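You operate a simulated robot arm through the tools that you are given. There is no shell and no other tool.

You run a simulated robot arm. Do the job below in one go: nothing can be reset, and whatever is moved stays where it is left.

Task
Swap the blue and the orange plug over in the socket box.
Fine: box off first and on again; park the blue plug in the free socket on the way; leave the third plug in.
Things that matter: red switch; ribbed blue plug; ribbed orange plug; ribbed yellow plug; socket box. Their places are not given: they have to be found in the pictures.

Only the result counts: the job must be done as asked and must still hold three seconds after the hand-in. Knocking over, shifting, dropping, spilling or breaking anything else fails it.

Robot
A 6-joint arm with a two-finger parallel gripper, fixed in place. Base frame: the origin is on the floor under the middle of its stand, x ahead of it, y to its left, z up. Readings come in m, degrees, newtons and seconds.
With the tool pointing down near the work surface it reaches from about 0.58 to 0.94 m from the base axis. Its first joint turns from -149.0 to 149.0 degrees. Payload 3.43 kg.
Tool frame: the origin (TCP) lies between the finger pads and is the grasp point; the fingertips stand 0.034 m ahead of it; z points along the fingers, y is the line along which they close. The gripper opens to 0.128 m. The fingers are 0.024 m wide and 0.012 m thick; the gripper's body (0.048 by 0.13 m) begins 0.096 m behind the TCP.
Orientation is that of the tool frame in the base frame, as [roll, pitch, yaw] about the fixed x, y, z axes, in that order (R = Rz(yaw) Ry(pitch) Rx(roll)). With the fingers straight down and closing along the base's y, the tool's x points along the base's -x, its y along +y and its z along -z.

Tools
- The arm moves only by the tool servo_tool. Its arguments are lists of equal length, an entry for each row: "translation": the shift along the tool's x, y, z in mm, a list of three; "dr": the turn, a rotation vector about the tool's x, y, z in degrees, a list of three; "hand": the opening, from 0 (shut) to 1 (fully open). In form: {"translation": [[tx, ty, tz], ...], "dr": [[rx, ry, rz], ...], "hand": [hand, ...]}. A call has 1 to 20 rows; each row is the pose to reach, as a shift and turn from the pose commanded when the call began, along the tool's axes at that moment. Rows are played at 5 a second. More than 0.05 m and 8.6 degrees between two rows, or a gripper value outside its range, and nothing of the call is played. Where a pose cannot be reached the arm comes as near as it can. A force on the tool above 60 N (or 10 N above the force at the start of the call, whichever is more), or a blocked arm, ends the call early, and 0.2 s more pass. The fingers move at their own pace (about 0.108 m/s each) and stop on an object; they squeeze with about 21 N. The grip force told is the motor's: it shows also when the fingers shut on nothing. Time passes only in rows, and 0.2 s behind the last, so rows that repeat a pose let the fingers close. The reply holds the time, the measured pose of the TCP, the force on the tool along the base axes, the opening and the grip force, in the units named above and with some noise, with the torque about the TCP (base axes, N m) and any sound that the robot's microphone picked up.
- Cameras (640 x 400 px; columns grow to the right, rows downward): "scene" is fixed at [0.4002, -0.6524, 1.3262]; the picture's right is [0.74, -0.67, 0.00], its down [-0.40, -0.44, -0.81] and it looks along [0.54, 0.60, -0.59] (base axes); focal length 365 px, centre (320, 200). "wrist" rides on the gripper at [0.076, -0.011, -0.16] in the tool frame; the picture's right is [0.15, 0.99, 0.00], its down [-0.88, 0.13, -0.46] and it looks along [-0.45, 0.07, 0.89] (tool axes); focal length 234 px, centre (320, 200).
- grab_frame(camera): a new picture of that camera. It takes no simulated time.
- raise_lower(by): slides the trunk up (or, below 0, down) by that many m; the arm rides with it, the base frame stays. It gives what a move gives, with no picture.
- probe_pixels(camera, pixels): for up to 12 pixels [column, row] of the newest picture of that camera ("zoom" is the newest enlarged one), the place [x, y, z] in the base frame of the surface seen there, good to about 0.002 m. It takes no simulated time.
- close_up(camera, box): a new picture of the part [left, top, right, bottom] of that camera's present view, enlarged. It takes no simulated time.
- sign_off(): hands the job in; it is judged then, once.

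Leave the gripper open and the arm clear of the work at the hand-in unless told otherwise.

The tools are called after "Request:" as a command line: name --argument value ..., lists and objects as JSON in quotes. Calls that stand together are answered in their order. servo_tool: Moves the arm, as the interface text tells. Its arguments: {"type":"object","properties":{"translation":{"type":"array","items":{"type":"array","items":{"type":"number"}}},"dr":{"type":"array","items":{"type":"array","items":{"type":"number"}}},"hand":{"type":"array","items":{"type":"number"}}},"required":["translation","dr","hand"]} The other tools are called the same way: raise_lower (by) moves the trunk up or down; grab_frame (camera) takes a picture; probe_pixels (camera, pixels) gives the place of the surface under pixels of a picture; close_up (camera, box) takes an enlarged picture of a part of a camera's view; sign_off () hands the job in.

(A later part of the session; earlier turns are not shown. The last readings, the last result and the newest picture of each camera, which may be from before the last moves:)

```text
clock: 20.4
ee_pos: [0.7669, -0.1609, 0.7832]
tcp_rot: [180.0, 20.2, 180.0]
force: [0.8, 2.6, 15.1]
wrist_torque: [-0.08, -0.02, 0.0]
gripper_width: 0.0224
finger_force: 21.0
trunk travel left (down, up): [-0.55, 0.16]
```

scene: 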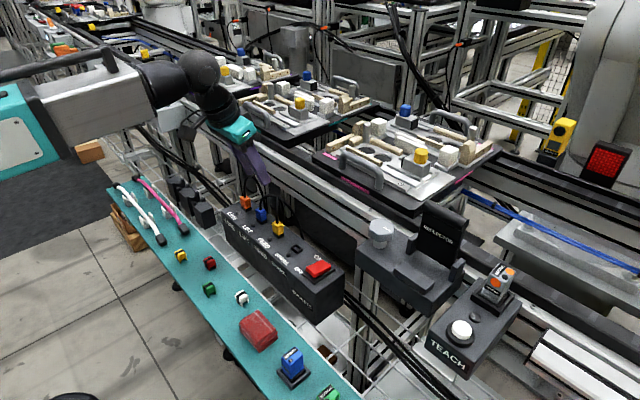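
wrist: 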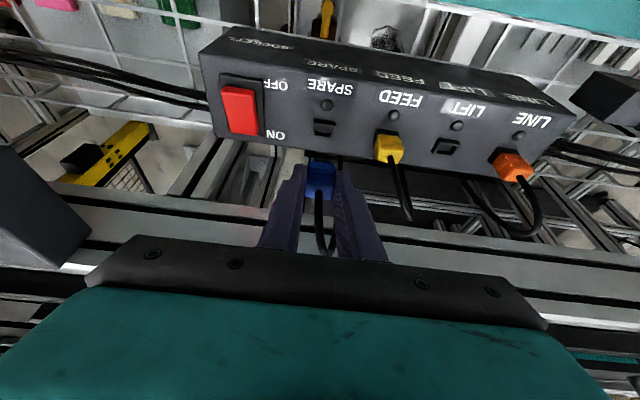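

15 N at the same height: it's seated. I open the fingers to 50 mm and withdraw along the tool axis.

Request:
servo_tool --translation '[[-0.5, 0, -1.4], [-0.5, 0, -1.4], [-0.5, 0, -1.4], [-0.5, 0, -20], [-0.5, 0, -60], [-0.5, 0, -105], [-0.5, 0, -105]]' --dr '[[0, 0, 0], [0, 0, 0], [0, 0, 0], [0, 0, 0], [0, 0, 0], [0, 0, 0], [0, 0, 0]]' --hand '[0.1, 0.39, 0.39, 0.39, 0.39, 0.39, 0.39]'

Request:
grab_frame --camera "wrist"

Request:
close_up --camera "scene" --box '[220, 165, 340, 285]'

```text
clock: 22.0
ee_pos: [0.7317, -0.1614, 0.8783]
tcp_rot: [179.9, 20.0, 180.0]
force: [-0.3, 0.0, 0.8]
wrist_torque: [-0.03, -0.02, -0.02]
gripper_width: 0.0501
finger_force: 0.1
trunk travel left (down, up): [-0.55, 0.16]
```

```text
taken
```

wrist: 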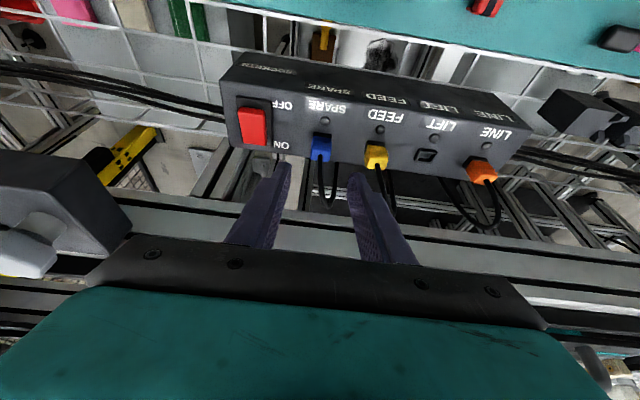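

```text
3.33 times, centred on (280, 225) of scene
```

zoom: 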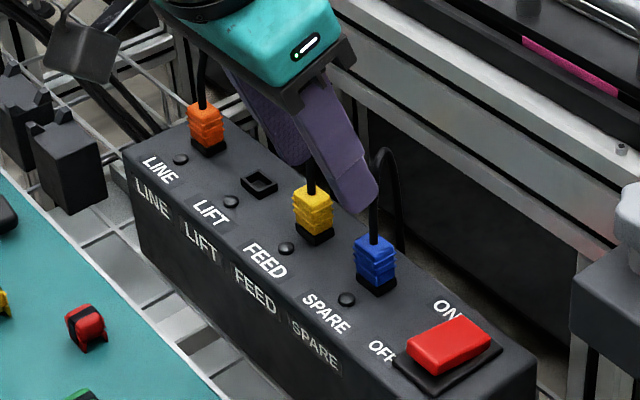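

Blue stands in SPARE. I compare its seat height with the yellow plug's.

Request:
probe_pixels --camera "zoom" --pixels '[[372, 247], [362, 243], [384, 248], [376, 252], [310, 200], [302, 195], [322, 198], [312, 205]]'

Request:
close_up --camera "wrist" --box '[296, 115, 400, 180]'

```text
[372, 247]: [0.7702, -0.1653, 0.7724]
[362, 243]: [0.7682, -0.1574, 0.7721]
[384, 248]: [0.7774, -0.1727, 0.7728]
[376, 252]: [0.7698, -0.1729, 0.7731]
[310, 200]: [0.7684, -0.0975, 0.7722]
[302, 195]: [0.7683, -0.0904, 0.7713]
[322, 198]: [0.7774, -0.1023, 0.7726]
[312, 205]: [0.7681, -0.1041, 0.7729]
```

```text
6.15 times, centred on (348, 148) of wrist
```

zoom: 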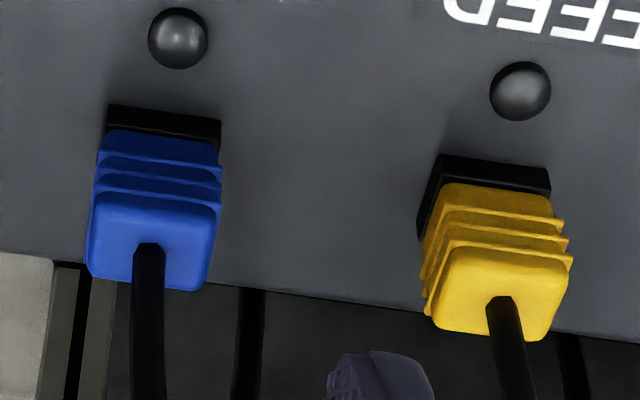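

Blue's top z matches yellow's (0.7725), so it's fully in. Next I move over to the orange plug (y 0.049) and approach it along the tool axis with the hand open.

Request:
servo_tool --translation '[[-0.4, 35, -6.35], [-0.4, 75, -6.35], [-0.4, 120, -6.35], [-0.4, 165, -6.35], [-0.4, 210, -6.35], [-0.4, 210, 25], [-0.4, 210, 57], [-0.4, 210, 80], [-0.4, 210, 93], [-0.4, 210, 100], [-0.4, 210, 103.65], [-0.4, 210, 103.65]]' --dr '[[0, 0, 0], [0, 0, 0], [0, 0, 0], [0, 0, 0], [0, 0, 0], [0, 0, 0], [0, 0, 0], [0, 0, 0], [0, 0, 0], [0, 0, 0], [0, 0, 0], [0, 0, 0]]' --hand '[0.39, 0.39, 0.39, 0.39, 0.39, 0.39, 0.39, 0.39, 0.39, 0.39, 0.39, 0.39]'

Request:
close_up --camera "wrist" --box '[240, 100, 400, 200]'

Request:
close_up --camera "scene" --box '[210, 165, 310, 265]'

```text
clock: 24.6
ee_pos: [0.7672, 0.0492, 0.7816]
tcp_rot: [-180.0, 20.0, 180.0]
force: [-0.5, -0.9, 0.5]
wrist_torque: [-0.03, 0.03, 0.0]
gripper_width: 0.0498
finger_force: 0.0
trunk travel left (down, up): [-0.55, 0.16]
```

```text
4.00 times, centred on (320, 150) of wrist
```

zoom: 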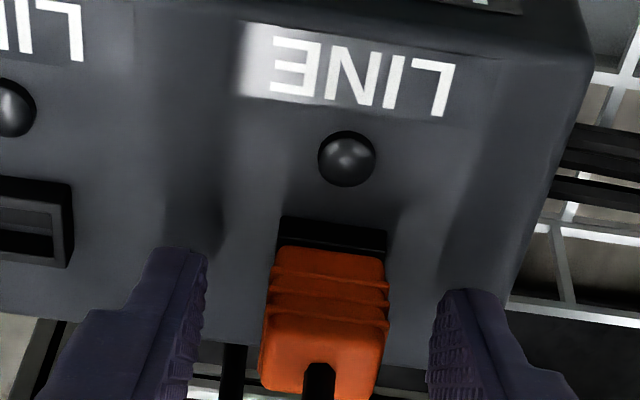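

```text
4.00 times, centred on (260, 215) of scene
```

zoom: 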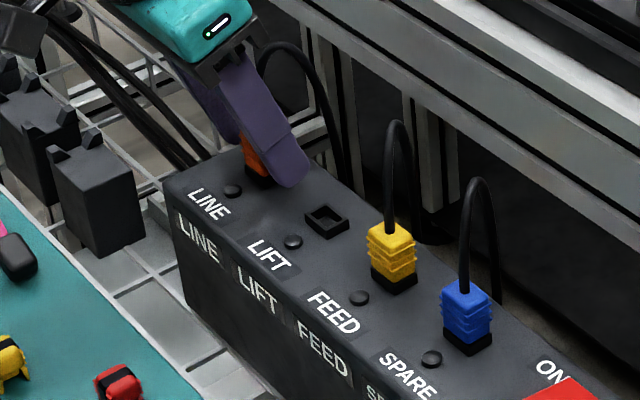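

Orange rim sits about 0.4 mm further +y than with blue; I shift by 0.4 mm and close the fingers.

Request:
servo_tool --translation '[[0, 0.4, 0], [0, 0.4, 0], [0, 0.4, 0], [0, 0.4, 0]]' --dr '[[0, 0, 0], [0, 0, 0], [0, 0, 0], [0, 0, 0]]' --hand '[0.25, 0.1, 0.1, 0.1]'

Request:
close_up --camera "wrist" --box '[240, 100, 400, 200]'

```text
clock: 25.6
ee_pos: [0.7677, 0.0499, 0.7821]
tcp_rot: [180.0, 20.0, 180.0]
force: [0.6, 0.4, 0.0]
wrist_torque: [-0.02, -0.02, -0.01]
gripper_width: 0.023
finger_force: 20.5
trunk travel left (down, up): [-0.55, 0.16]
```

```text
4.00 times, centred on (320, 150) of wrist
```

zoom: 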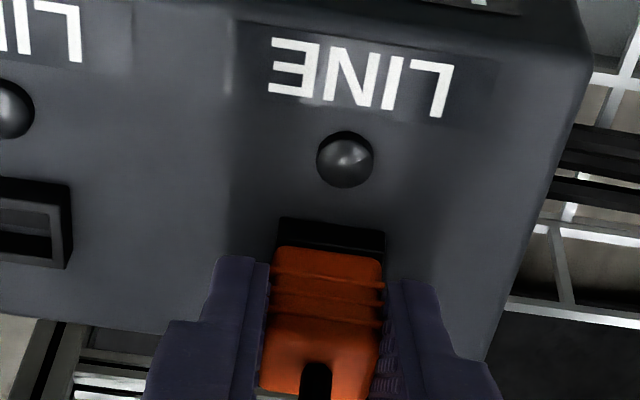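

Orange is gripped at 23 mm, no side load. I pull it straight up 30 mm.

Request:
servo_tool --translation '[[-1.0, 0, -2.8], [-2.05, 0, -5.64], [-3.42, 0, -9.4], [-5.13, 0, -14.1], [-6.84, 0, -18.8], [-8.55, 0, -23.5], [-10.26, 0, -28.2], [-10.26, 0, -28.2], [-10.26, 0, -28.2]]' --dr '[[0, 0, 0], [0, 0, 0], [0, 0, 0], [0, 0, 0], [0, 0, 0], [0, 0, 0], [0, 0, 0], [0, 0, 0], [0, 0, 0]]' --hand '[0.1, 0.1, 0.1, 0.1, 0.1, 0.1, 0.1, 0.1, 0.1]'

Request:
close_up --camera "wrist" --box '[292, 126, 356, 166]'

Request:
close_up --camera "scene" --box '[210, 165, 310, 265]'

```text
clock: 27.6
ee_pos: [0.7666, 0.0494, 0.8124]
tcp_rot: [180.0, 20.0, -179.9]
force: [-0.4, 0.1, -0.6]
wrist_torque: [0.01, 0.01, 0.02]
gripper_width: 0.0227
finger_force: 20.9
trunk travel left (down, up): [-0.55, 0.16]
```

```text
10.00 times, centred on (324, 146) of wrist
```

zoom: 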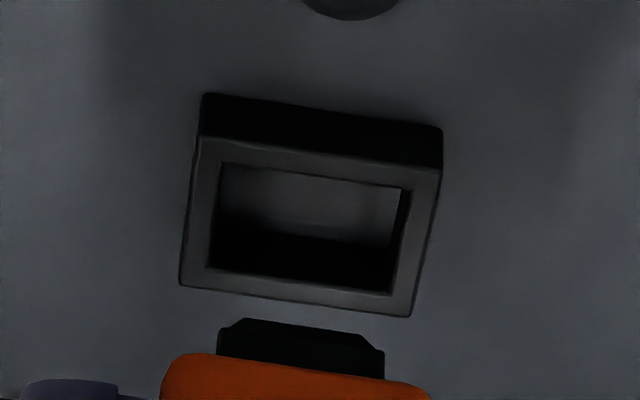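

```text
4.00 times, centred on (260, 215) of scene
```

zoom: 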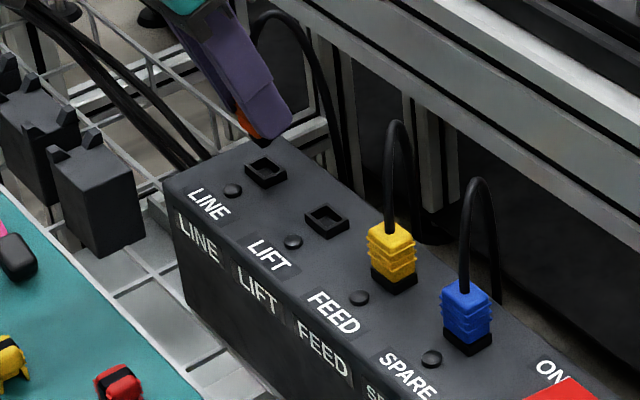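

Orange is out. I remember the LINE rim pixels (top-left (207,93), bottom-left (182,285), bottom-right (412,317)) as the reference. I carry it 70 mm in −y to LIFT, slightly raised, then compare.

Request:
servo_tool --translation '[[-3.42, 0, -9.4], [-3.42, -25, -9.4], [-3.42, -50, -9.4], [-3.42, -70, -9.4], [0, -70, 0], [0, -70, 0], [0, -70, 0]]' --dr '[[0, 0, 0], [0, 0, 0], [0, 0, 0], [0, 0, 0], [0, 0, 0], [0, 0, 0], [0, 0, 0]]' --hand '[0.1, 0.1, 0.1, 0.1, 0.1, 0.1, 0.1]'

Request:
close_up --camera "wrist" --box '[292, 126, 356, 166]'

Request:
close_up --camera "scene" --box '[210, 165, 310, 265]'

```text
clock: 29.2
ee_pos: [0.7677, -0.0203, 0.8112]
tcp_rot: [-180.0, 19.9, 179.9]
force: [1.1, 0.0, -0.5]
wrist_torque: [-0.01, 0.0, 0.02]
gripper_width: 0.0226
finger_force: 21.1
trunk travel left (down, up): [-0.55, 0.16]
```

```text
10.00 times, centred on (324, 146) of wrist
```

zoom: 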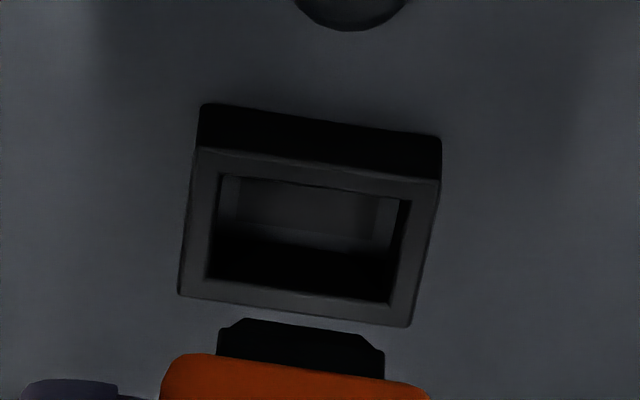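

```text
4.00 times, centred on (260, 215) of scene
```

zoom: 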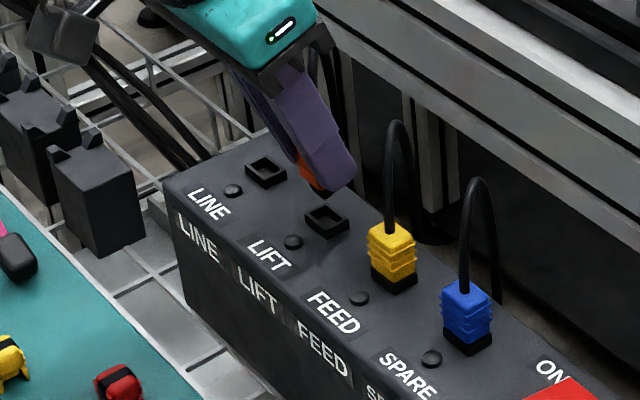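

At LIFT the rim appears 9 px lower and 3 px left versus the reference: I correct about +0.6 mm in x and −0.3 mm in y, and lower 30 mm slowly into LIFT.

Request:
servo_tool --translation '[[1.1, -0.3, 4.9], [2.86, -0.3, 9.6], [4.57, -0.3, 14.3], [5.6, -0.3, 17.1], [6.62, -0.3, 19.9], [7.65, -0.3, 22.7], [8.67, -0.3, 25.6], [9.36, -0.3, 27.5], [9.7, -0.3, 28.4], [9.7, -0.3, 28.4]]' --dr '[[0, 0, 0], [0, 0, 0], [0, 0, 0], [0, 0, 0], [0, 0, 0], [0, 0, 0], [0, 0, 0], [0, 0, 0], [0, 0, 0], [0, 0, 0]]' --hand '[0.1, 0.1, 0.1, 0.1, 0.1, 0.1, 0.1, 0.1, 0.1, 0.1]'

Request:
close_up --camera "wrist" --box '[240, 100, 400, 200]'

```text
clock: 31.4
ee_pos: [0.7681, -0.0205, 0.7811]
tcp_rot: [180.0, 20.1, -180.0]
force: [-0.9, -0.4, -1.1]
wrist_torque: [0.03, 0.0, -0.03]
gripper_width: 0.0228
finger_force: 20.8
trunk travel left (down, up): [-0.55, 0.16]
```

```text
4.00 times, centred on (320, 150) of wrist
```

zoom: 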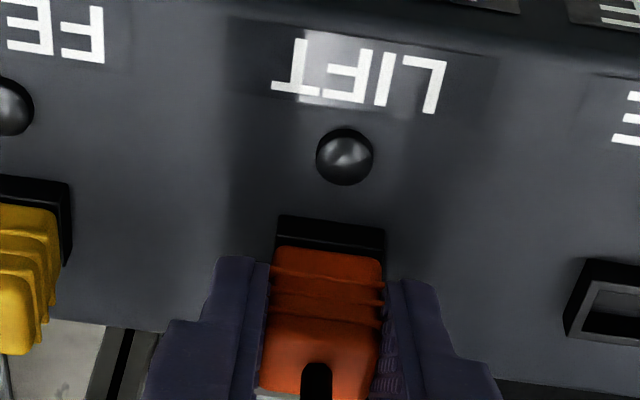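

It slid in with no noticeable force. I press a little further to confirm it is fully seated.

Request:
servo_tool --translation '[[0.25, 0, 0.7], [0.5, 0, 1.4], [0.5, 0, 1.4]]' --dr '[[0, 0, 0], [0, 0, 0], [0, 0, 0]]' --hand '[0.1, 0.1, 0.1]'

```text
clock: 32.2
ee_pos: [0.7677, -0.0201, 0.7823]
tcp_rot: [180.0, 20.1, 180.0]
force: [-0.8, 1.9, 6.5]
wrist_torque: [-0.12, 0.08, 0.0]
gripper_width: 0.0229
finger_force: 21.0
trunk travel left (down, up): [-0.55, 0.16]
```

6.5 N now; one more millimetre to match the seating push used for blue.

Request:
servo_tool --translation '[[0.17, 0, 0.47], [0.34, 0, 0.94], [0.34, 0, 0.94]]' --dr '[[0, 0, 0], [0, 0, 0], [0, 0, 0]]' --hand '[0.1, 0.1, 0.1]'

```text
clock: 33.0
ee_pos: [0.7681, -0.0192, 0.7803]
tcp_rot: [-180.0, 20.2, 179.9]
force: [0.5, 6.6, 15.8]
wrist_torque: [0.02, -0.02, 0.02]
gripper_width: 0.023
finger_force: 20.7
trunk travel left (down, up): [-0.55, 0.16]
```

15.8 N: seated. I relax the push, open and withdraw along the tool axis.

Request:
servo_tool --translation '[[-0.84, 0, -2.34], [-0.84, 0, -2.34], [-0.84, 0, -2.34], [-0.84, 0, -20], [-0.84, 0, -60], [-0.84, 0, -105], [-0.84, 0, -105]]' --dr '[[0, 0, 0], [0, 0, 0], [0, 0, 0], [0, 0, 0], [0, 0, 0], [0, 0, 0], [0, 0, 0]]' --hand '[0.1, 0.39, 0.39, 0.39, 0.39, 0.39, 0.39]'

Request:
grab_frame --camera "wrist"

Request:
close_up --camera "scene" --box '[220, 165, 340, 285]'

```text
clock: 34.6
ee_pos: [0.7295, -0.0225, 0.8794]
tcp_rot: [179.9, 19.9, 180.0]
force: [-0.7, -0.4, 0.2]
wrist_torque: [0.0, 0.03, -0.02]
gripper_width: 0.05
finger_force: 0.1
trunk travel left (down, up): [-0.55, 0.16]
```

```text
taken
```

wrist: 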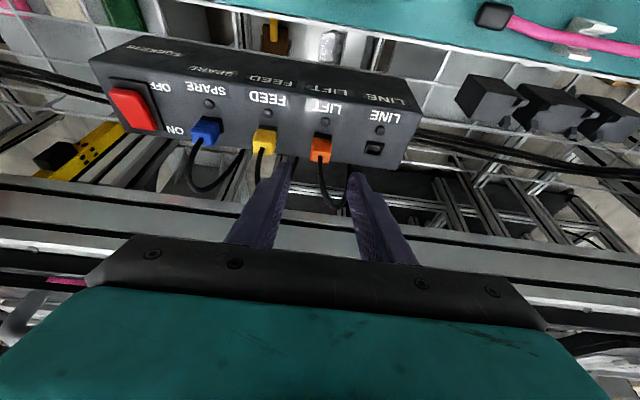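

```text
3.33 times, centred on (280, 225) of scene
```

zoom: 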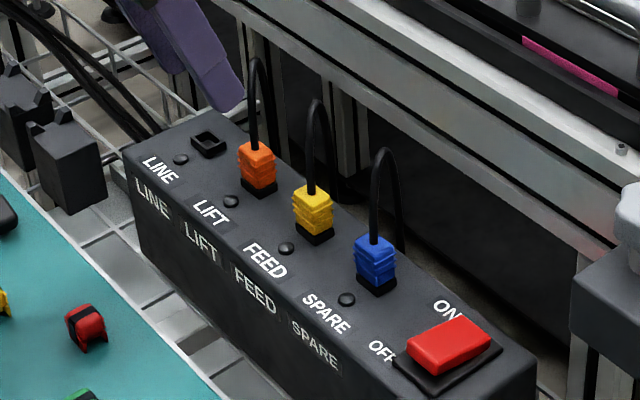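

Orange now sits in LIFT and LINE is free. I go back to the blue plug in SPARE (y −0.161) with the hand open, approaching along the tool axis.

Request:
servo_tool --translation '[[0.9, -35, -7.78], [0.9, -75, -7.78], [0.9, -110, -7.78], [0.9, -140.1, -7.78], [0.9, -140.1, 25], [0.9, -140.1, 57], [0.9, -140.1, 80], [0.9, -140.1, 92], [0.9, -140.1, 99], [0.9, -140.1, 102.2], [0.9, -140.1, 102.2]]' --dr '[[0, 0, 0], [0, 0, 0], [0, 0, 0], [0, 0, 0], [0, 0, 0], [0, 0, 0], [0, 0, 0], [0, 0, 0], [0, 0, 0], [0, 0, 0], [0, 0, 0]]' --hand '[0.39, 0.39, 0.39, 0.39, 0.39, 0.39, 0.39, 0.39, 0.39, 0.39, 0.39]'

Request:
close_up --camera "wrist" --box '[240, 100, 400, 200]'

```text
clock: 37.0
ee_pos: [0.7671, -0.1616, 0.7836]
tcp_rot: [-180.0, 20.0, -180.0]
force: [0.8, 0.7, 0.2]
wrist_torque: [0.01, -0.01, -0.01]
gripper_width: 0.0498
finger_force: 0.1
trunk travel left (down, up): [-0.55, 0.16]
```

```text
4.00 times, centred on (320, 150) of wrist
```

zoom: 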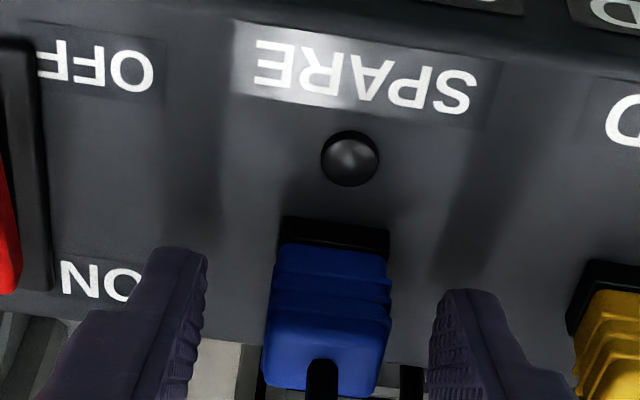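

Blue is 5 px (≈1.1 mm) to +y of the finger center; I shift 1.1 mm and close.

Request:
servo_tool --translation '[[0, 1.1, 0], [0, 1.1, 0], [0, 1.1, 0], [0, 1.1, 0], [0, 1.1, 0]]' --dr '[[0, 0, 0], [0, 0, 0], [0, 0, 0], [0, 0, 0], [0, 0, 0]]' --hand '[0.39, 0.25, 0.1, 0.1, 0.1]'

Request:
close_up --camera "wrist" --box '[240, 100, 400, 200]'

```text
clock: 38.2
ee_pos: [0.7666, -0.1592, 0.7827]
tcp_rot: [-180.0, 19.9, 179.9]
force: [0.8, -1.1, -1.0]
wrist_torque: [-0.17, -0.01, -0.06]
gripper_width: 0.0228
finger_force: 21.0
trunk travel left (down, up): [-0.55, 0.16]
```

```text
4.00 times, centred on (320, 150) of wrist
```

zoom: 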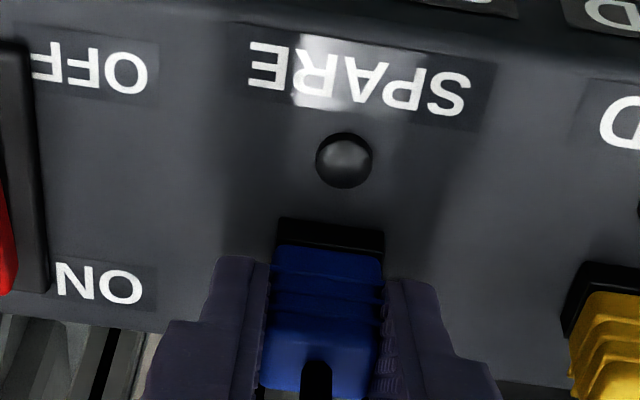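

Gripped at 23 mm. I pull straight up 30 mm and take the reference picture of the SPARE rim.

Request:
servo_tool --translation '[[-1.0, 0, -2.8], [-2.05, 0, -5.64], [-3.42, 0, -9.4], [-5.13, 0, -14.1], [-6.84, 0, -18.8], [-8.55, 0, -23.5], [-10.26, 0, -28.2], [-10.26, 0, -28.2], [-10.26, 0, -28.2]]' --dr '[[0, 0, 0], [0, 0, 0], [0, 0, 0], [0, 0, 0], [0, 0, 0], [0, 0, 0], [0, 0, 0], [0, 0, 0], [0, 0, 0]]' --hand '[0.1, 0.1, 0.1, 0.1, 0.1, 0.1, 0.1, 0.1, 0.1]'

Request:
close_up --camera "wrist" --box '[292, 126, 356, 166]'

Request:
close_up --camera "scene" --box '[220, 165, 340, 285]'

```text
clock: 40.2
ee_pos: [0.7653, -0.1608, 0.8122]
tcp_rot: [-179.9, 19.9, 180.0]
force: [-0.1, 0.1, -0.5]
wrist_torque: [-0.03, -0.02, 0.04]
gripper_width: 0.0228
finger_force: 21.0
trunk travel left (down, up): [-0.55, 0.16]
```

```text
10.00 times, centred on (324, 146) of wrist
```

zoom: 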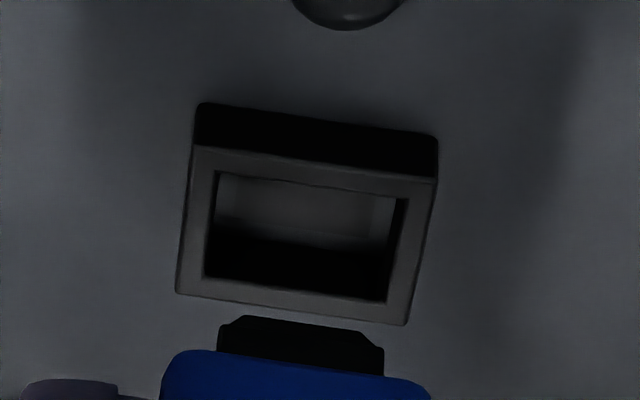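

```text
3.33 times, centred on (280, 225) of scene
```

zoom: 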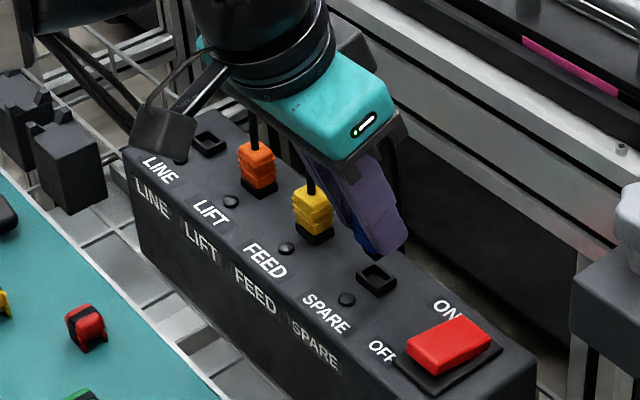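

SPARE reference rim: top-left (200,102), bottom-left (176,292), bottom-right (407,325). I carry blue 15 mm higher, 40 mm toward the robot past yellow and orange, to y +210 mm, then back over LINE, down to the same look height.

Request:
servo_tool --translation '[[-5.13, 0, -14.1], [13.66, 0, -20.94], [32.46, 0, -27.78], [32.46, 35, -27.78], [32.46, 70, -27.78], [32.46, 105, -27.78], [32.46, 140, -27.78], [32.46, 175, -27.78], [32.46, 210, -27.78], [13.66, 210, -20.94], [-5.13, 210, -14.1], [0, 210, 0], [0, 210, 0], [0, 210, 0]]' --dr '[[0, 0, 0], [0, 0, 0], [0, 0, 0], [0, 0, 0], [0, 0, 0], [0, 0, 0], [0, 0, 0], [0, 0, 0], [0, 0, 0], [0, 0, 0], [0, 0, 0], [0, 0, 0], [0, 0, 0], [0, 0, 0]]' --hand '[0.1, 0.1, 0.1, 0.1, 0.1, 0.1, 0.1, 0.1, 0.1, 0.1, 0.1, 0.1, 0.1, 0.1]'

Request:
close_up --camera "wrist" --box '[292, 126, 356, 166]'

Request:
close_up --camera "scene" --box '[210, 165, 310, 265]'

```text
clock: 43.2
ee_pos: [0.7672, 0.05, 0.8134]
tcp_rot: [-179.9, 20.0, 179.9]
force: [0.3, 0.0, -0.2]
wrist_torque: [-0.03, 0.02, 0.0]
gripper_width: 0.0227
finger_force: 21.1
trunk travel left (down, up): [-0.55, 0.16]
```

```text
10.00 times, centred on (324, 146) of wrist
```

zoom: 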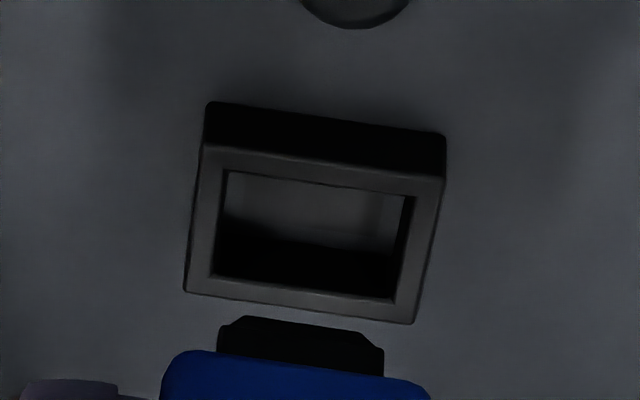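

```text
4.00 times, centred on (260, 215) of scene
```

zoom: 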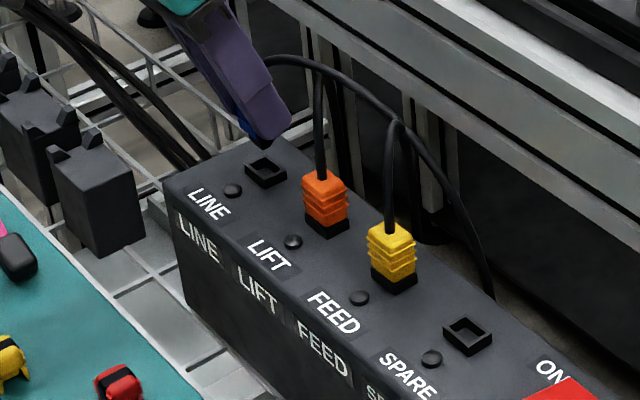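

The LINE rim lies 8 px right of the reference (0.8 mm in +y), rows equal. I shift +0.8 mm in y and lower 30 mm into LINE.

Request:
servo_tool --translation '[[1.71, 0.8, 4.7], [3.42, 0.8, 9.4], [5.13, 0.8, 14.1], [6.16, 0.8, 16.9], [7.18, 0.8, 19.7], [8.2, 0.8, 22.6], [9.23, 0.8, 25.4], [9.9, 0.8, 27.3], [10.26, 0.8, 28.2], [10.26, 0.8, 28.2]]' --dr '[[0, 0, 0], [0, 0, 0], [0, 0, 0], [0, 0, 0], [0, 0, 0], [0, 0, 0], [0, 0, 0], [0, 0, 0], [0, 0, 0], [0, 0, 0]]' --hand '[0.1, 0.1, 0.1, 0.1, 0.1, 0.1, 0.1, 0.1, 0.1, 0.1]'

Request:
close_up --camera "wrist" --box '[240, 100, 400, 200]'

```text
clock: 45.4
ee_pos: [0.7644, 0.0506, 0.781]
tcp_rot: [-179.9, 19.9, 179.9]
force: [0.7, 0.1, -0.8]
wrist_torque: [0.0, 0.01, -0.01]
gripper_width: 0.0225
finger_force: 21.3
trunk travel left (down, up): [-0.55, 0.16]
```

```text
4.00 times, centred on (320, 150) of wrist
```

zoom: 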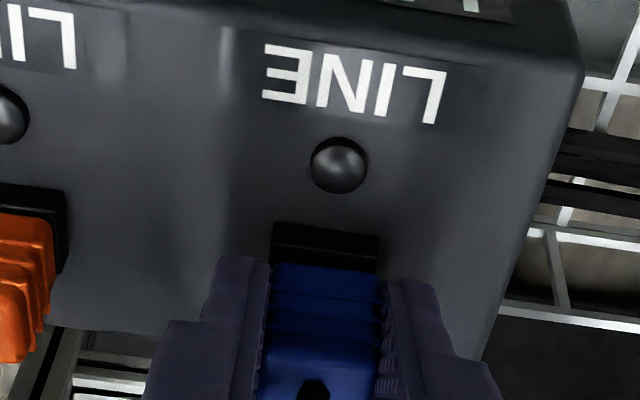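

The blue now appears about 14 px lower in the hand view than when seated before, so it may be resting on the rim rather than in. I look closer.

Request:
close_up --camera "wrist" --box '[290, 140, 370, 210]'

Request:
close_up --camera "scene" --box '[220, 175, 280, 225]'

```text
5.71 times, centred on (330, 175) of wrist
```

zoom: 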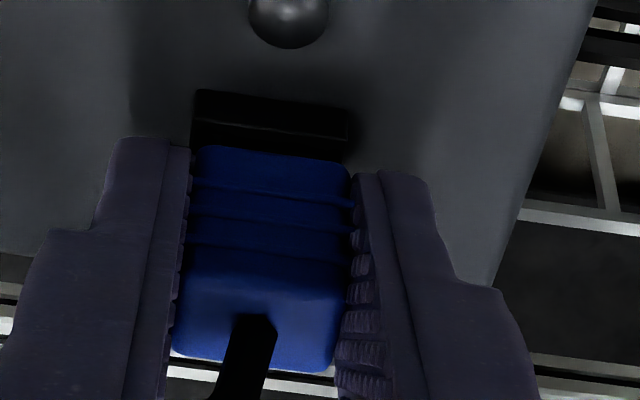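

```text
8.00 times, centred on (250, 200) of scene
```

zoom: 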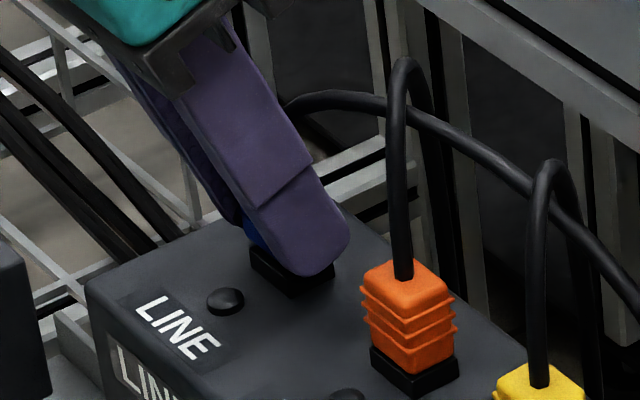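

The blue plug looks about 5 mm higher in the grip, so it probably isn't seated. I hold still to get a fresh reading.

Request:
servo_tool --translation '[[0, 0, 0], [0, 0, 0]]' --dr '[[0, 0, 0], [0, 0, 0]]' --hand '[0.1, 0.1]'

Request:
grab_frame --camera "wrist"

Request:
probe_pixels --camera "wrist" --pixels '[[324, 196], [314, 200], [330, 200], [323, 178], [323, 170], [320, 160], [334, 164], [310, 157]]'

```text
clock: 46.0
ee_pos: [0.7673, 0.0505, 0.7817]
tcp_rot: [179.9, 20.0, 179.9]
force: [-1.3, 0.0, 0.1]
wrist_torque: [0.01, 0.03, 0.0]
gripper_width: 0.0227
finger_force: 20.4
trunk travel left (down, up): [-0.55, 0.16]
```

```text
taken
```

wrist: 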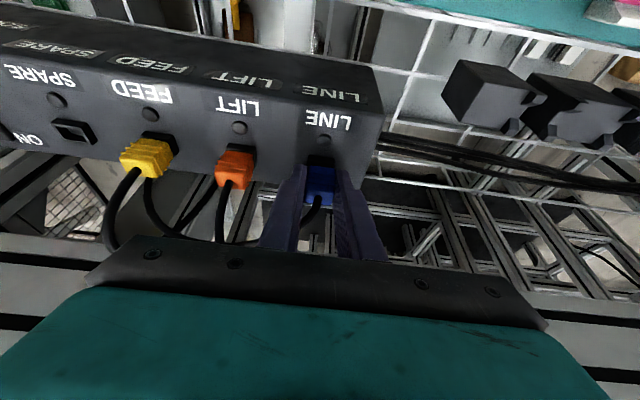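

```text
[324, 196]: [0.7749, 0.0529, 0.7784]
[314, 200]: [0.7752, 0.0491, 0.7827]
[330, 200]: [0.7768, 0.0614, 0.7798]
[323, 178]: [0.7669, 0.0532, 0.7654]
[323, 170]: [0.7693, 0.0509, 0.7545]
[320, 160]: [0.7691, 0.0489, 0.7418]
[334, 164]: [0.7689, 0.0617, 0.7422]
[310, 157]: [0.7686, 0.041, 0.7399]
```

The blue top reads z≈0.778 instead of 0.7725, so the tip caught on the rim and the plug slid up about 5 mm in the grip; my reference was off by the arm's spring-back in y. I lift 30 mm and inspect the plug in the hand.

Request:
servo_tool --translation '[[-1.71, 0, -4.7], [-3.42, 0, -9.4], [-5.13, 0, -14.1], [-6.84, 0, -18.8], [-8.55, 0, -23.5], [-10.26, 0, -28.2], [-10.26, 0, -28.2], [-10.26, 0, -28.2]]' --dr '[[0, 0, 0], [0, 0, 0], [0, 0, 0], [0, 0, 0], [0, 0, 0], [0, 0, 0], [0, 0, 0], [0, 0, 0]]' --hand '[0.1, 0.1, 0.1, 0.1, 0.1, 0.1, 0.1, 0.1]'

Request:
close_up --camera "wrist" --box '[292, 126, 356, 166]'

Request:
close_up --camera "wrist" --box '[280, 140, 376, 220]'

Request:
close_up --camera "scene" --box '[220, 175, 280, 225]'

```text
clock: 47.8
ee_pos: [0.7667, 0.0515, 0.8104]
tcp_rot: [-179.9, 20.0, 180.0]
force: [-0.7, 0.0, 0.0]
wrist_torque: [0.02, 0.01, 0.02]
gripper_width: 0.0226
finger_force: 21.1
trunk travel left (down, up): [-0.55, 0.16]
```

```text
10.00 times, centred on (324, 146) of wrist
```

zoom: 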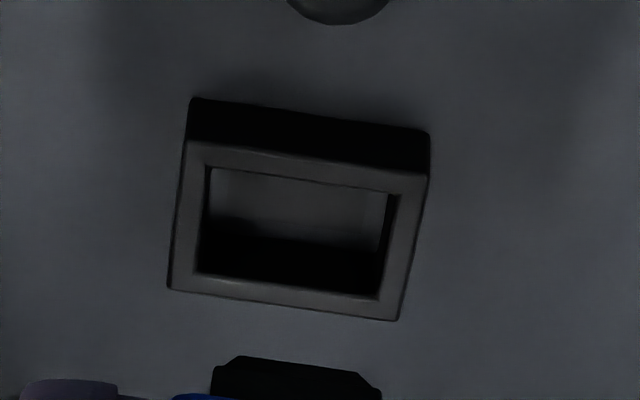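

```text
5.00 times, centred on (328, 180) of wrist
```

zoom: 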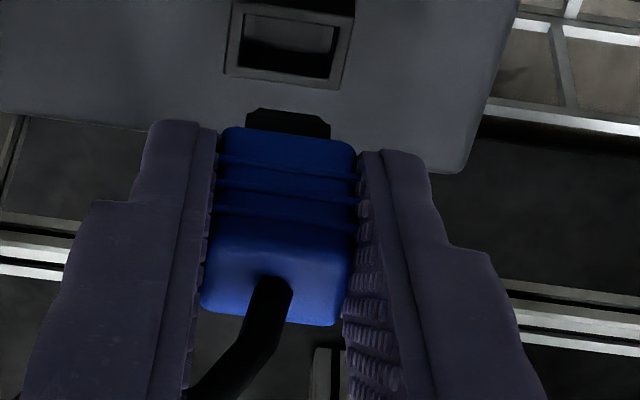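

```text
8.00 times, centred on (250, 200) of scene
```

zoom: 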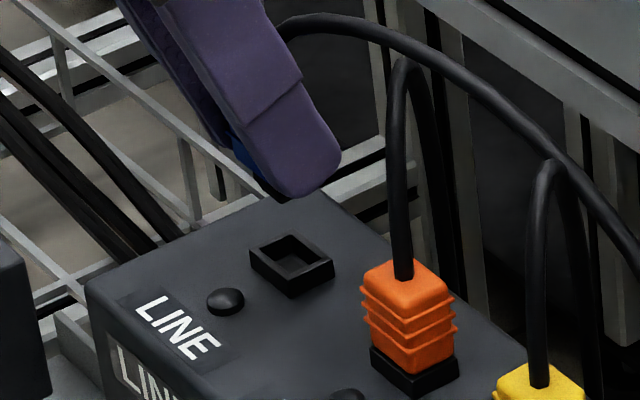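

The plug is still well held, 5 mm high in the grip, tip free. The rim shows about 15 px too far left, so the hand is ≈1.5 mm too far in +y. I correct y by −1.5 mm and x by −0.4 mm and look again.

Request:
servo_tool --translation '[[0.38, -1.5, -0.14], [0.38, -1.5, -0.14], [0.38, -1.5, -0.14]]' --dr '[[0, 0, 0], [0, 0, 0], [0, 0, 0]]' --hand '[0.1, 0.1, 0.1]'

Request:
close_up --camera "wrist" --box '[292, 126, 356, 166]'

Request:
probe_pixels --camera "zoom" --pixels '[[300, 370], [250, 365], [350, 375], [300, 385], [188, 288], [408, 318]]'

```text
clock: 48.6
ee_pos: [0.7654, 0.0512, 0.8116]
tcp_rot: [179.9, 20.0, 179.9]
force: [0.9, -0.3, -0.3]
wrist_torque: [0.0, 0.01, 0.0]
gripper_width: 0.0226
finger_force: 21.1
trunk travel left (down, up): [-0.55, 0.16]
```

```text
10.00 times, centred on (324, 146) of wrist
```

zoom: 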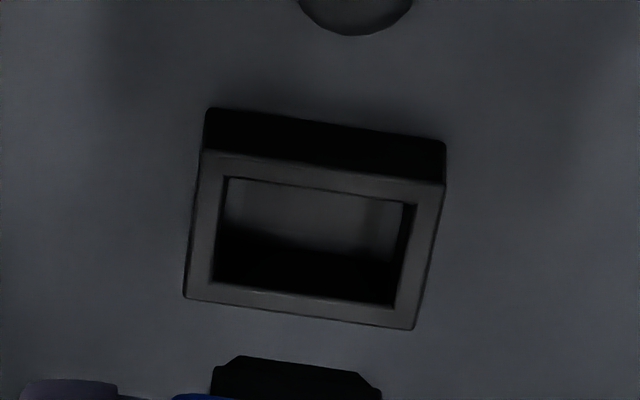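

```text
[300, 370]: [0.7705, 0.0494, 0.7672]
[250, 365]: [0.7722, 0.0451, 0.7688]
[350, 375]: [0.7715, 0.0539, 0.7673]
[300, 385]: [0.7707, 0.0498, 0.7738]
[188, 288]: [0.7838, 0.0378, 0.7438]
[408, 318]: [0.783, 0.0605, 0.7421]
```

y is now right (184/414 vs ideal 182/412); x needs about +0.5 mm. Tip bottom is near z 0.7655, so it enters the rim after ~22 mm. I correct x and descend 15 mm, then look once more.

Request:
servo_tool --translation '[[-0.47, -0.1, 0.17], [1.24, -0.1, 4.87], [2.95, -0.1, 9.57], [4.66, -0.1, 14.27], [4.66, -0.1, 14.27], [4.66, -0.1, 14.27]]' --dr '[[0, 0, 0], [0, 0, 0], [0, 0, 0], [0, 0, 0], [0, 0, 0], [0, 0, 0]]' --hand '[0.1, 0.1, 0.1, 0.1, 0.1, 0.1]'

Request:
close_up --camera "wrist" --box '[288, 134, 352, 184]'

Request:
close_up --camera "scene" --box '[220, 175, 280, 225]'

```text
clock: 50.0
ee_pos: [0.7668, 0.0485, 0.7952]
tcp_rot: [180.0, 20.0, -180.0]
force: [-0.3, -0.9, 0.1]
wrist_torque: [-0.02, 0.0, 0.0]
gripper_width: 0.0229
finger_force: 20.7
trunk travel left (down, up): [-0.55, 0.16]
```

```text
8.00 times, centred on (320, 159) of wrist
```

zoom: 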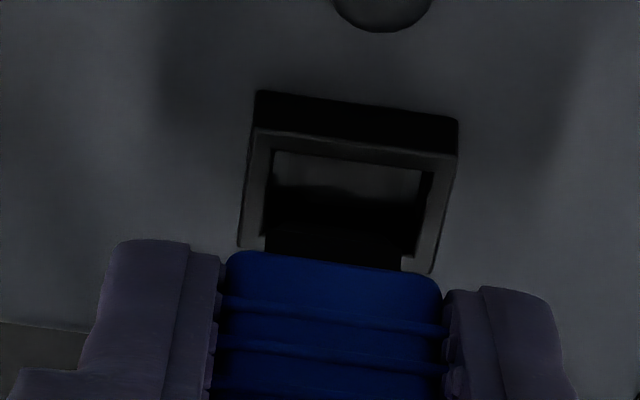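

```text
8.00 times, centred on (250, 200) of scene
```

zoom: 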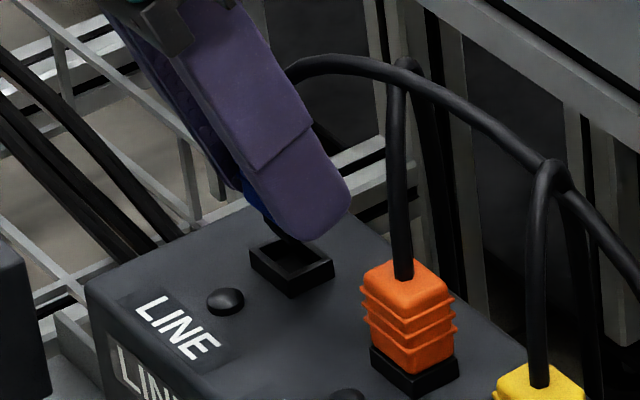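

The tip lines up with the rim opening in y (tip 265–405 px, opening 266–405). I continue down in small steps for 13 mm and check.

Request:
servo_tool --translation '[[1.03, 0, 2.82], [1.71, 0, 4.7], [2.39, 0, 6.58], [3.08, 0, 8.46], [3.76, 0, 10.34], [4.45, 0, 12.22], [4.45, 0, 12.22]]' --dr '[[0, 0, 0], [0, 0, 0], [0, 0, 0], [0, 0, 0], [0, 0, 0], [0, 0, 0], [0, 0, 0]]' --hand '[0.1, 0.1, 0.1, 0.1, 0.1, 0.1, 0.1]'

Request:
close_up --camera "wrist" --box '[280, 140, 376, 210]'

Request:
close_up --camera "scene" --box '[220, 175, 280, 225]'

```text
clock: 51.6
ee_pos: [0.7677, 0.0493, 0.7842]
tcp_rot: [179.9, 20.0, 180.0]
force: [-0.6, -0.4, -0.1]
wrist_torque: [0.02, 0.04, 0.02]
gripper_width: 0.0229
finger_force: 21.1
trunk travel left (down, up): [-0.55, 0.16]
```

```text
5.71 times, centred on (328, 175) of wrist
```

zoom: 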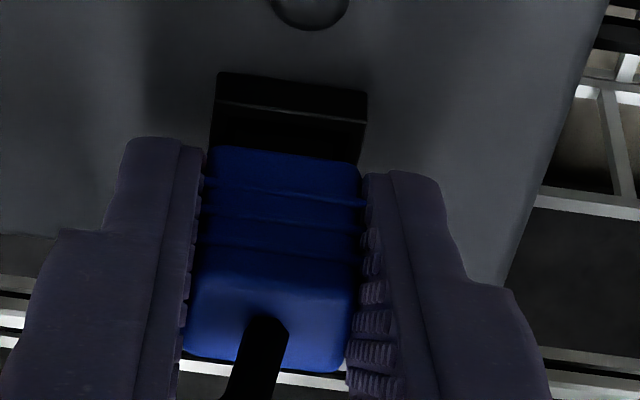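

```text
8.00 times, centred on (250, 200) of scene
```

zoom: 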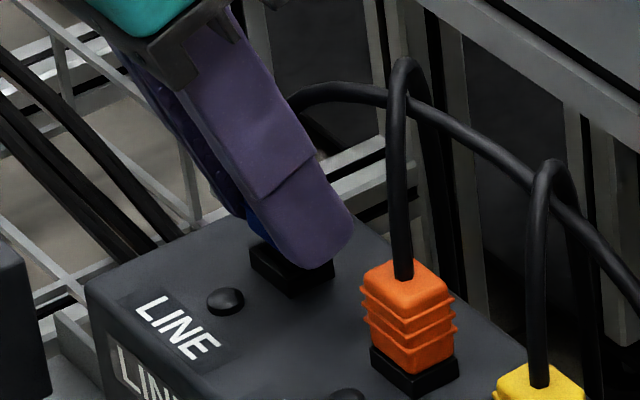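

The tip has entered with no force and no slip (≈6 mm in). I now re-grip 5 mm higher on the plug: open slightly, rise 5 mm, close again.

Request:
servo_tool --translation '[[0, 0, 0], [0, 0, 0], [0, 0, 0]]' --dr '[[0, 0, 0], [0, 0, 0], [0, 0, 0]]' --hand '[0.22, 0.25, 0.25]'

Request:
close_up --camera "wrist" --box '[280, 140, 376, 210]'

Request:
close_up --camera "scene" --box '[220, 175, 280, 225]'

```text
clock: 52.4
ee_pos: [0.767, 0.0498, 0.7839]
tcp_rot: [-180.0, 20.1, -180.0]
force: [-0.1, 0.1, -0.3]
wrist_torque: [0.0, -0.01, 0.0]
gripper_width: 0.0321
finger_force: 0.0
trunk travel left (down, up): [-0.55, 0.16]
```

```text
5.71 times, centred on (328, 175) of wrist
```

zoom: 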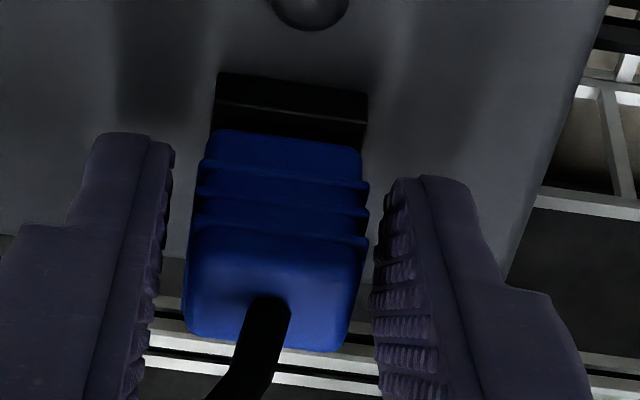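

```text
8.00 times, centred on (250, 200) of scene
```

zoom: 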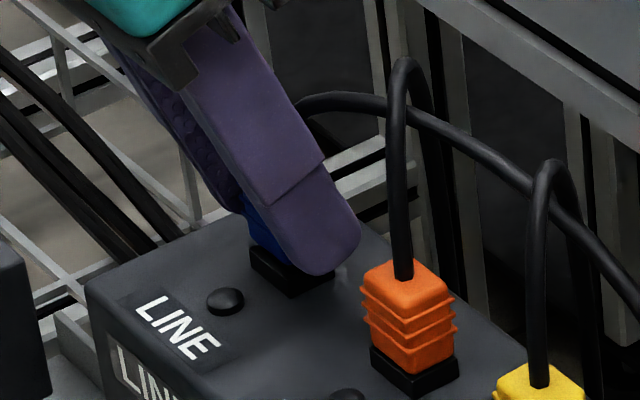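

The plug dropped about 3.5 mm further into the socket by itself. I probe how high it is now.

Request:
close_up --camera "wrist" --box '[300, 150, 364, 210]'

Request:
probe_pixels --camera "zoom" --pixels '[[210, 250], [300, 260], [190, 290], [330, 330], [230, 300], [320, 290], [260, 80], [340, 60], [280, 110], [240, 115]]'

```text
6.67 times, centred on (332, 180) of wrist
```

zoom: 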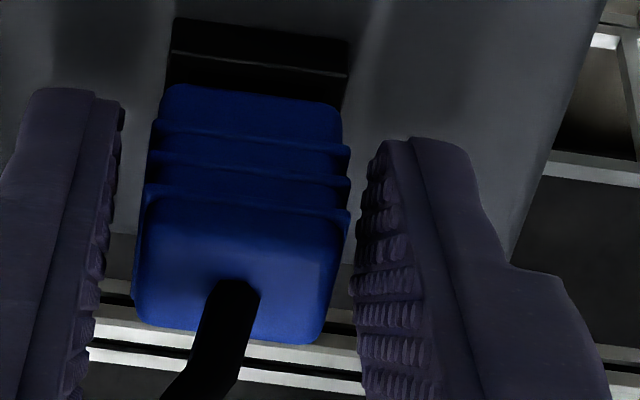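

```text
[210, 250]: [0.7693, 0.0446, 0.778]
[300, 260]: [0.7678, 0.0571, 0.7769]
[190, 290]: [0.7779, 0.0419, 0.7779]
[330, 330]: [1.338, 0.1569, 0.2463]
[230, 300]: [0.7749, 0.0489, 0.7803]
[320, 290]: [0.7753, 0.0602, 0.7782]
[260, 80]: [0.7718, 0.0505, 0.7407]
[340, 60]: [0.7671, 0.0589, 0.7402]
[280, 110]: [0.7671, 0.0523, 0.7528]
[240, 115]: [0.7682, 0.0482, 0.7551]
```

Its top is at ≈0.7775, 5 mm above seat: the tip rests at the plate hole inside the collar and now sits loosely aligned. I rise 3 mm, close on it again and check.

Request:
servo_tool --translation '[[-1.03, 0, -2.82], [-1.03, 0, -2.82], [-1.03, 0, -2.82], [-1.03, 0, -2.82], [-1.03, 0, -2.82]]' --dr '[[0, 0, 0], [0, 0, 0], [0, 0, 0], [0, 0, 0], [0, 0, 0]]' --hand '[0.25, 0.18, 0.1, 0.1, 0.1]'

Request:
close_up --camera "wrist" --box '[280, 140, 376, 210]'

```text
clock: 53.6
ee_pos: [0.7669, 0.0487, 0.7875]
tcp_rot: [180.0, 20.0, -179.9]
force: [-0.9, 0.6, 0.4]
wrist_torque: [-0.02, 0.02, -0.02]
gripper_width: 0.0229
finger_force: 21.2
trunk travel left (down, up): [-0.55, 0.16]
```

```text
5.71 times, centred on (328, 175) of wrist
```

zoom: 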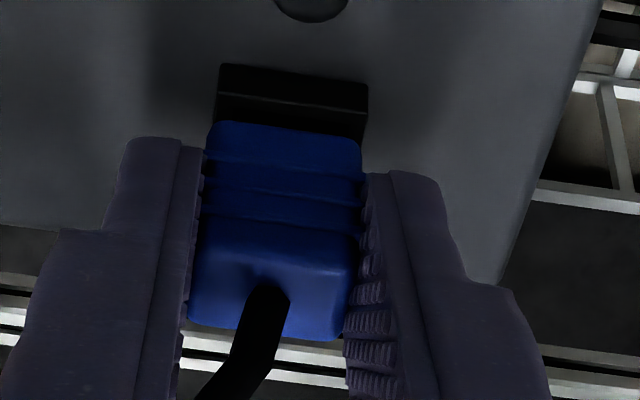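

Grip is back to normal height on the plug. I push down gently 2 mm and read the force.

Request:
servo_tool --translation '[[0.34, 0, 0.94], [0.68, 0, 1.88], [0.68, 0, 1.88]]' --dr '[[0, 0, 0], [0, 0, 0], [0, 0, 0]]' --hand '[0.1, 0.1, 0.1]'

Request:
close_up --camera "wrist" --box '[280, 140, 376, 210]'

```text
clock: 54.4
ee_pos: [0.7664, 0.0491, 0.7841]
tcp_rot: [179.9, 19.7, 180.0]
force: [-0.5, -0.2, -0.1]
wrist_torque: [-0.04, -0.07, 0.02]
gripper_width: 0.0227
finger_force: 20.9
trunk travel left (down, up): [-0.55, 0.16]
```

```text
5.71 times, centred on (328, 175) of wrist
```

zoom: 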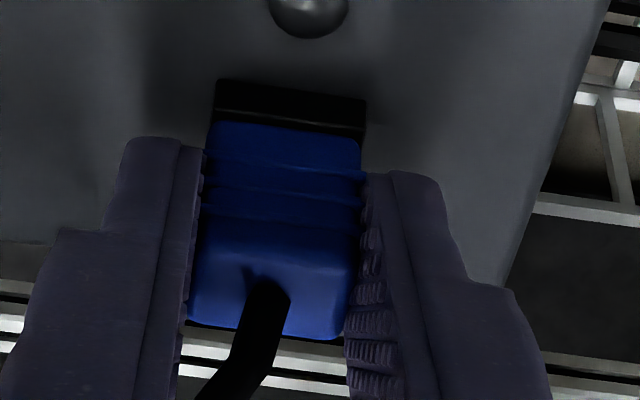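

No force and the plug went down with the hand. I continue 3.5 mm further, in small steps.

Request:
servo_tool --translation '[[0.34, 0, 0.94], [0.68, 0, 1.88], [1.03, 0, 2.82], [1.2, 0, 3.29], [1.2, 0, 3.29]]' --dr '[[0, 0, 0], [0, 0, 0], [0, 0, 0], [0, 0, 0], [0, 0, 0]]' --hand '[0.1, 0.1, 0.1, 0.1, 0.1]'

Request:
close_up --camera "wrist" --box '[280, 140, 376, 210]'

Request:
close_up --camera "wrist" --box '[240, 100, 400, 200]'

```text
clock: 55.6
ee_pos: [0.7665, 0.05, 0.7833]
tcp_rot: [180.0, 20.2, -180.0]
force: [3.1, 2.4, 15.0]
wrist_torque: [-0.13, -0.14, 0.01]
gripper_width: 0.0226
finger_force: 21.1
trunk travel left (down, up): [-0.55, 0.16]
```

```text
5.71 times, centred on (328, 175) of wrist
```

zoom: 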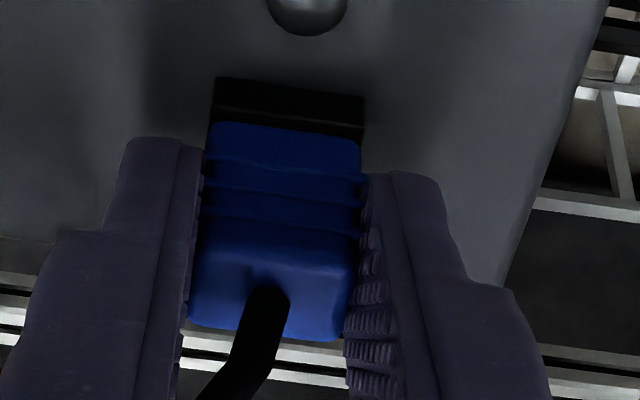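

```text
4.00 times, centred on (320, 150) of wrist
```

zoom: 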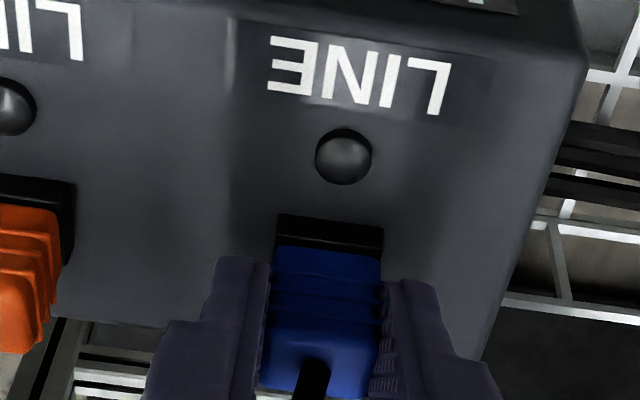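

15 N and the view matches a seated plug (rim 215, plug edge 247). One more millimetre of push to be sure.

Request:
servo_tool --translation '[[0.17, 0, 0.47], [0.34, 0, 0.94], [0.34, 0, 0.94]]' --dr '[[0, 0, 0], [0, 0, 0], [0, 0, 0]]' --hand '[0.1, 0.1, 0.1]'

Request:
close_up --camera "wrist" --box '[240, 100, 400, 200]'

```text
clock: 56.4
ee_pos: [0.7662, 0.0491, 0.7821]
tcp_rot: [180.0, 20.2, -179.9]
force: [4.0, 3.0, 14.4]
wrist_torque: [-0.08, -0.27, 0.06]
gripper_width: 0.0228
finger_force: 20.8
trunk travel left (down, up): [-0.55, 0.16]
```

```text
4.00 times, centred on (320, 150) of wrist
```

zoom: 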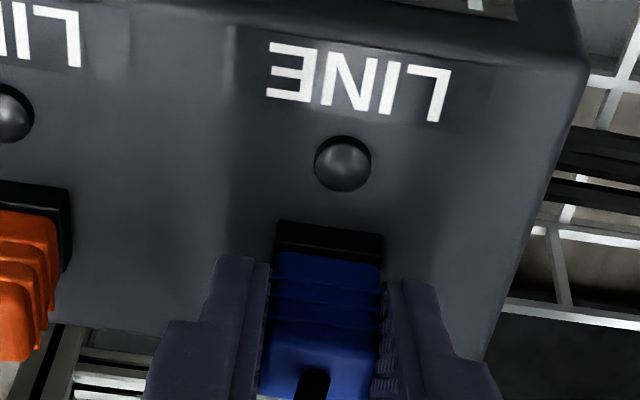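

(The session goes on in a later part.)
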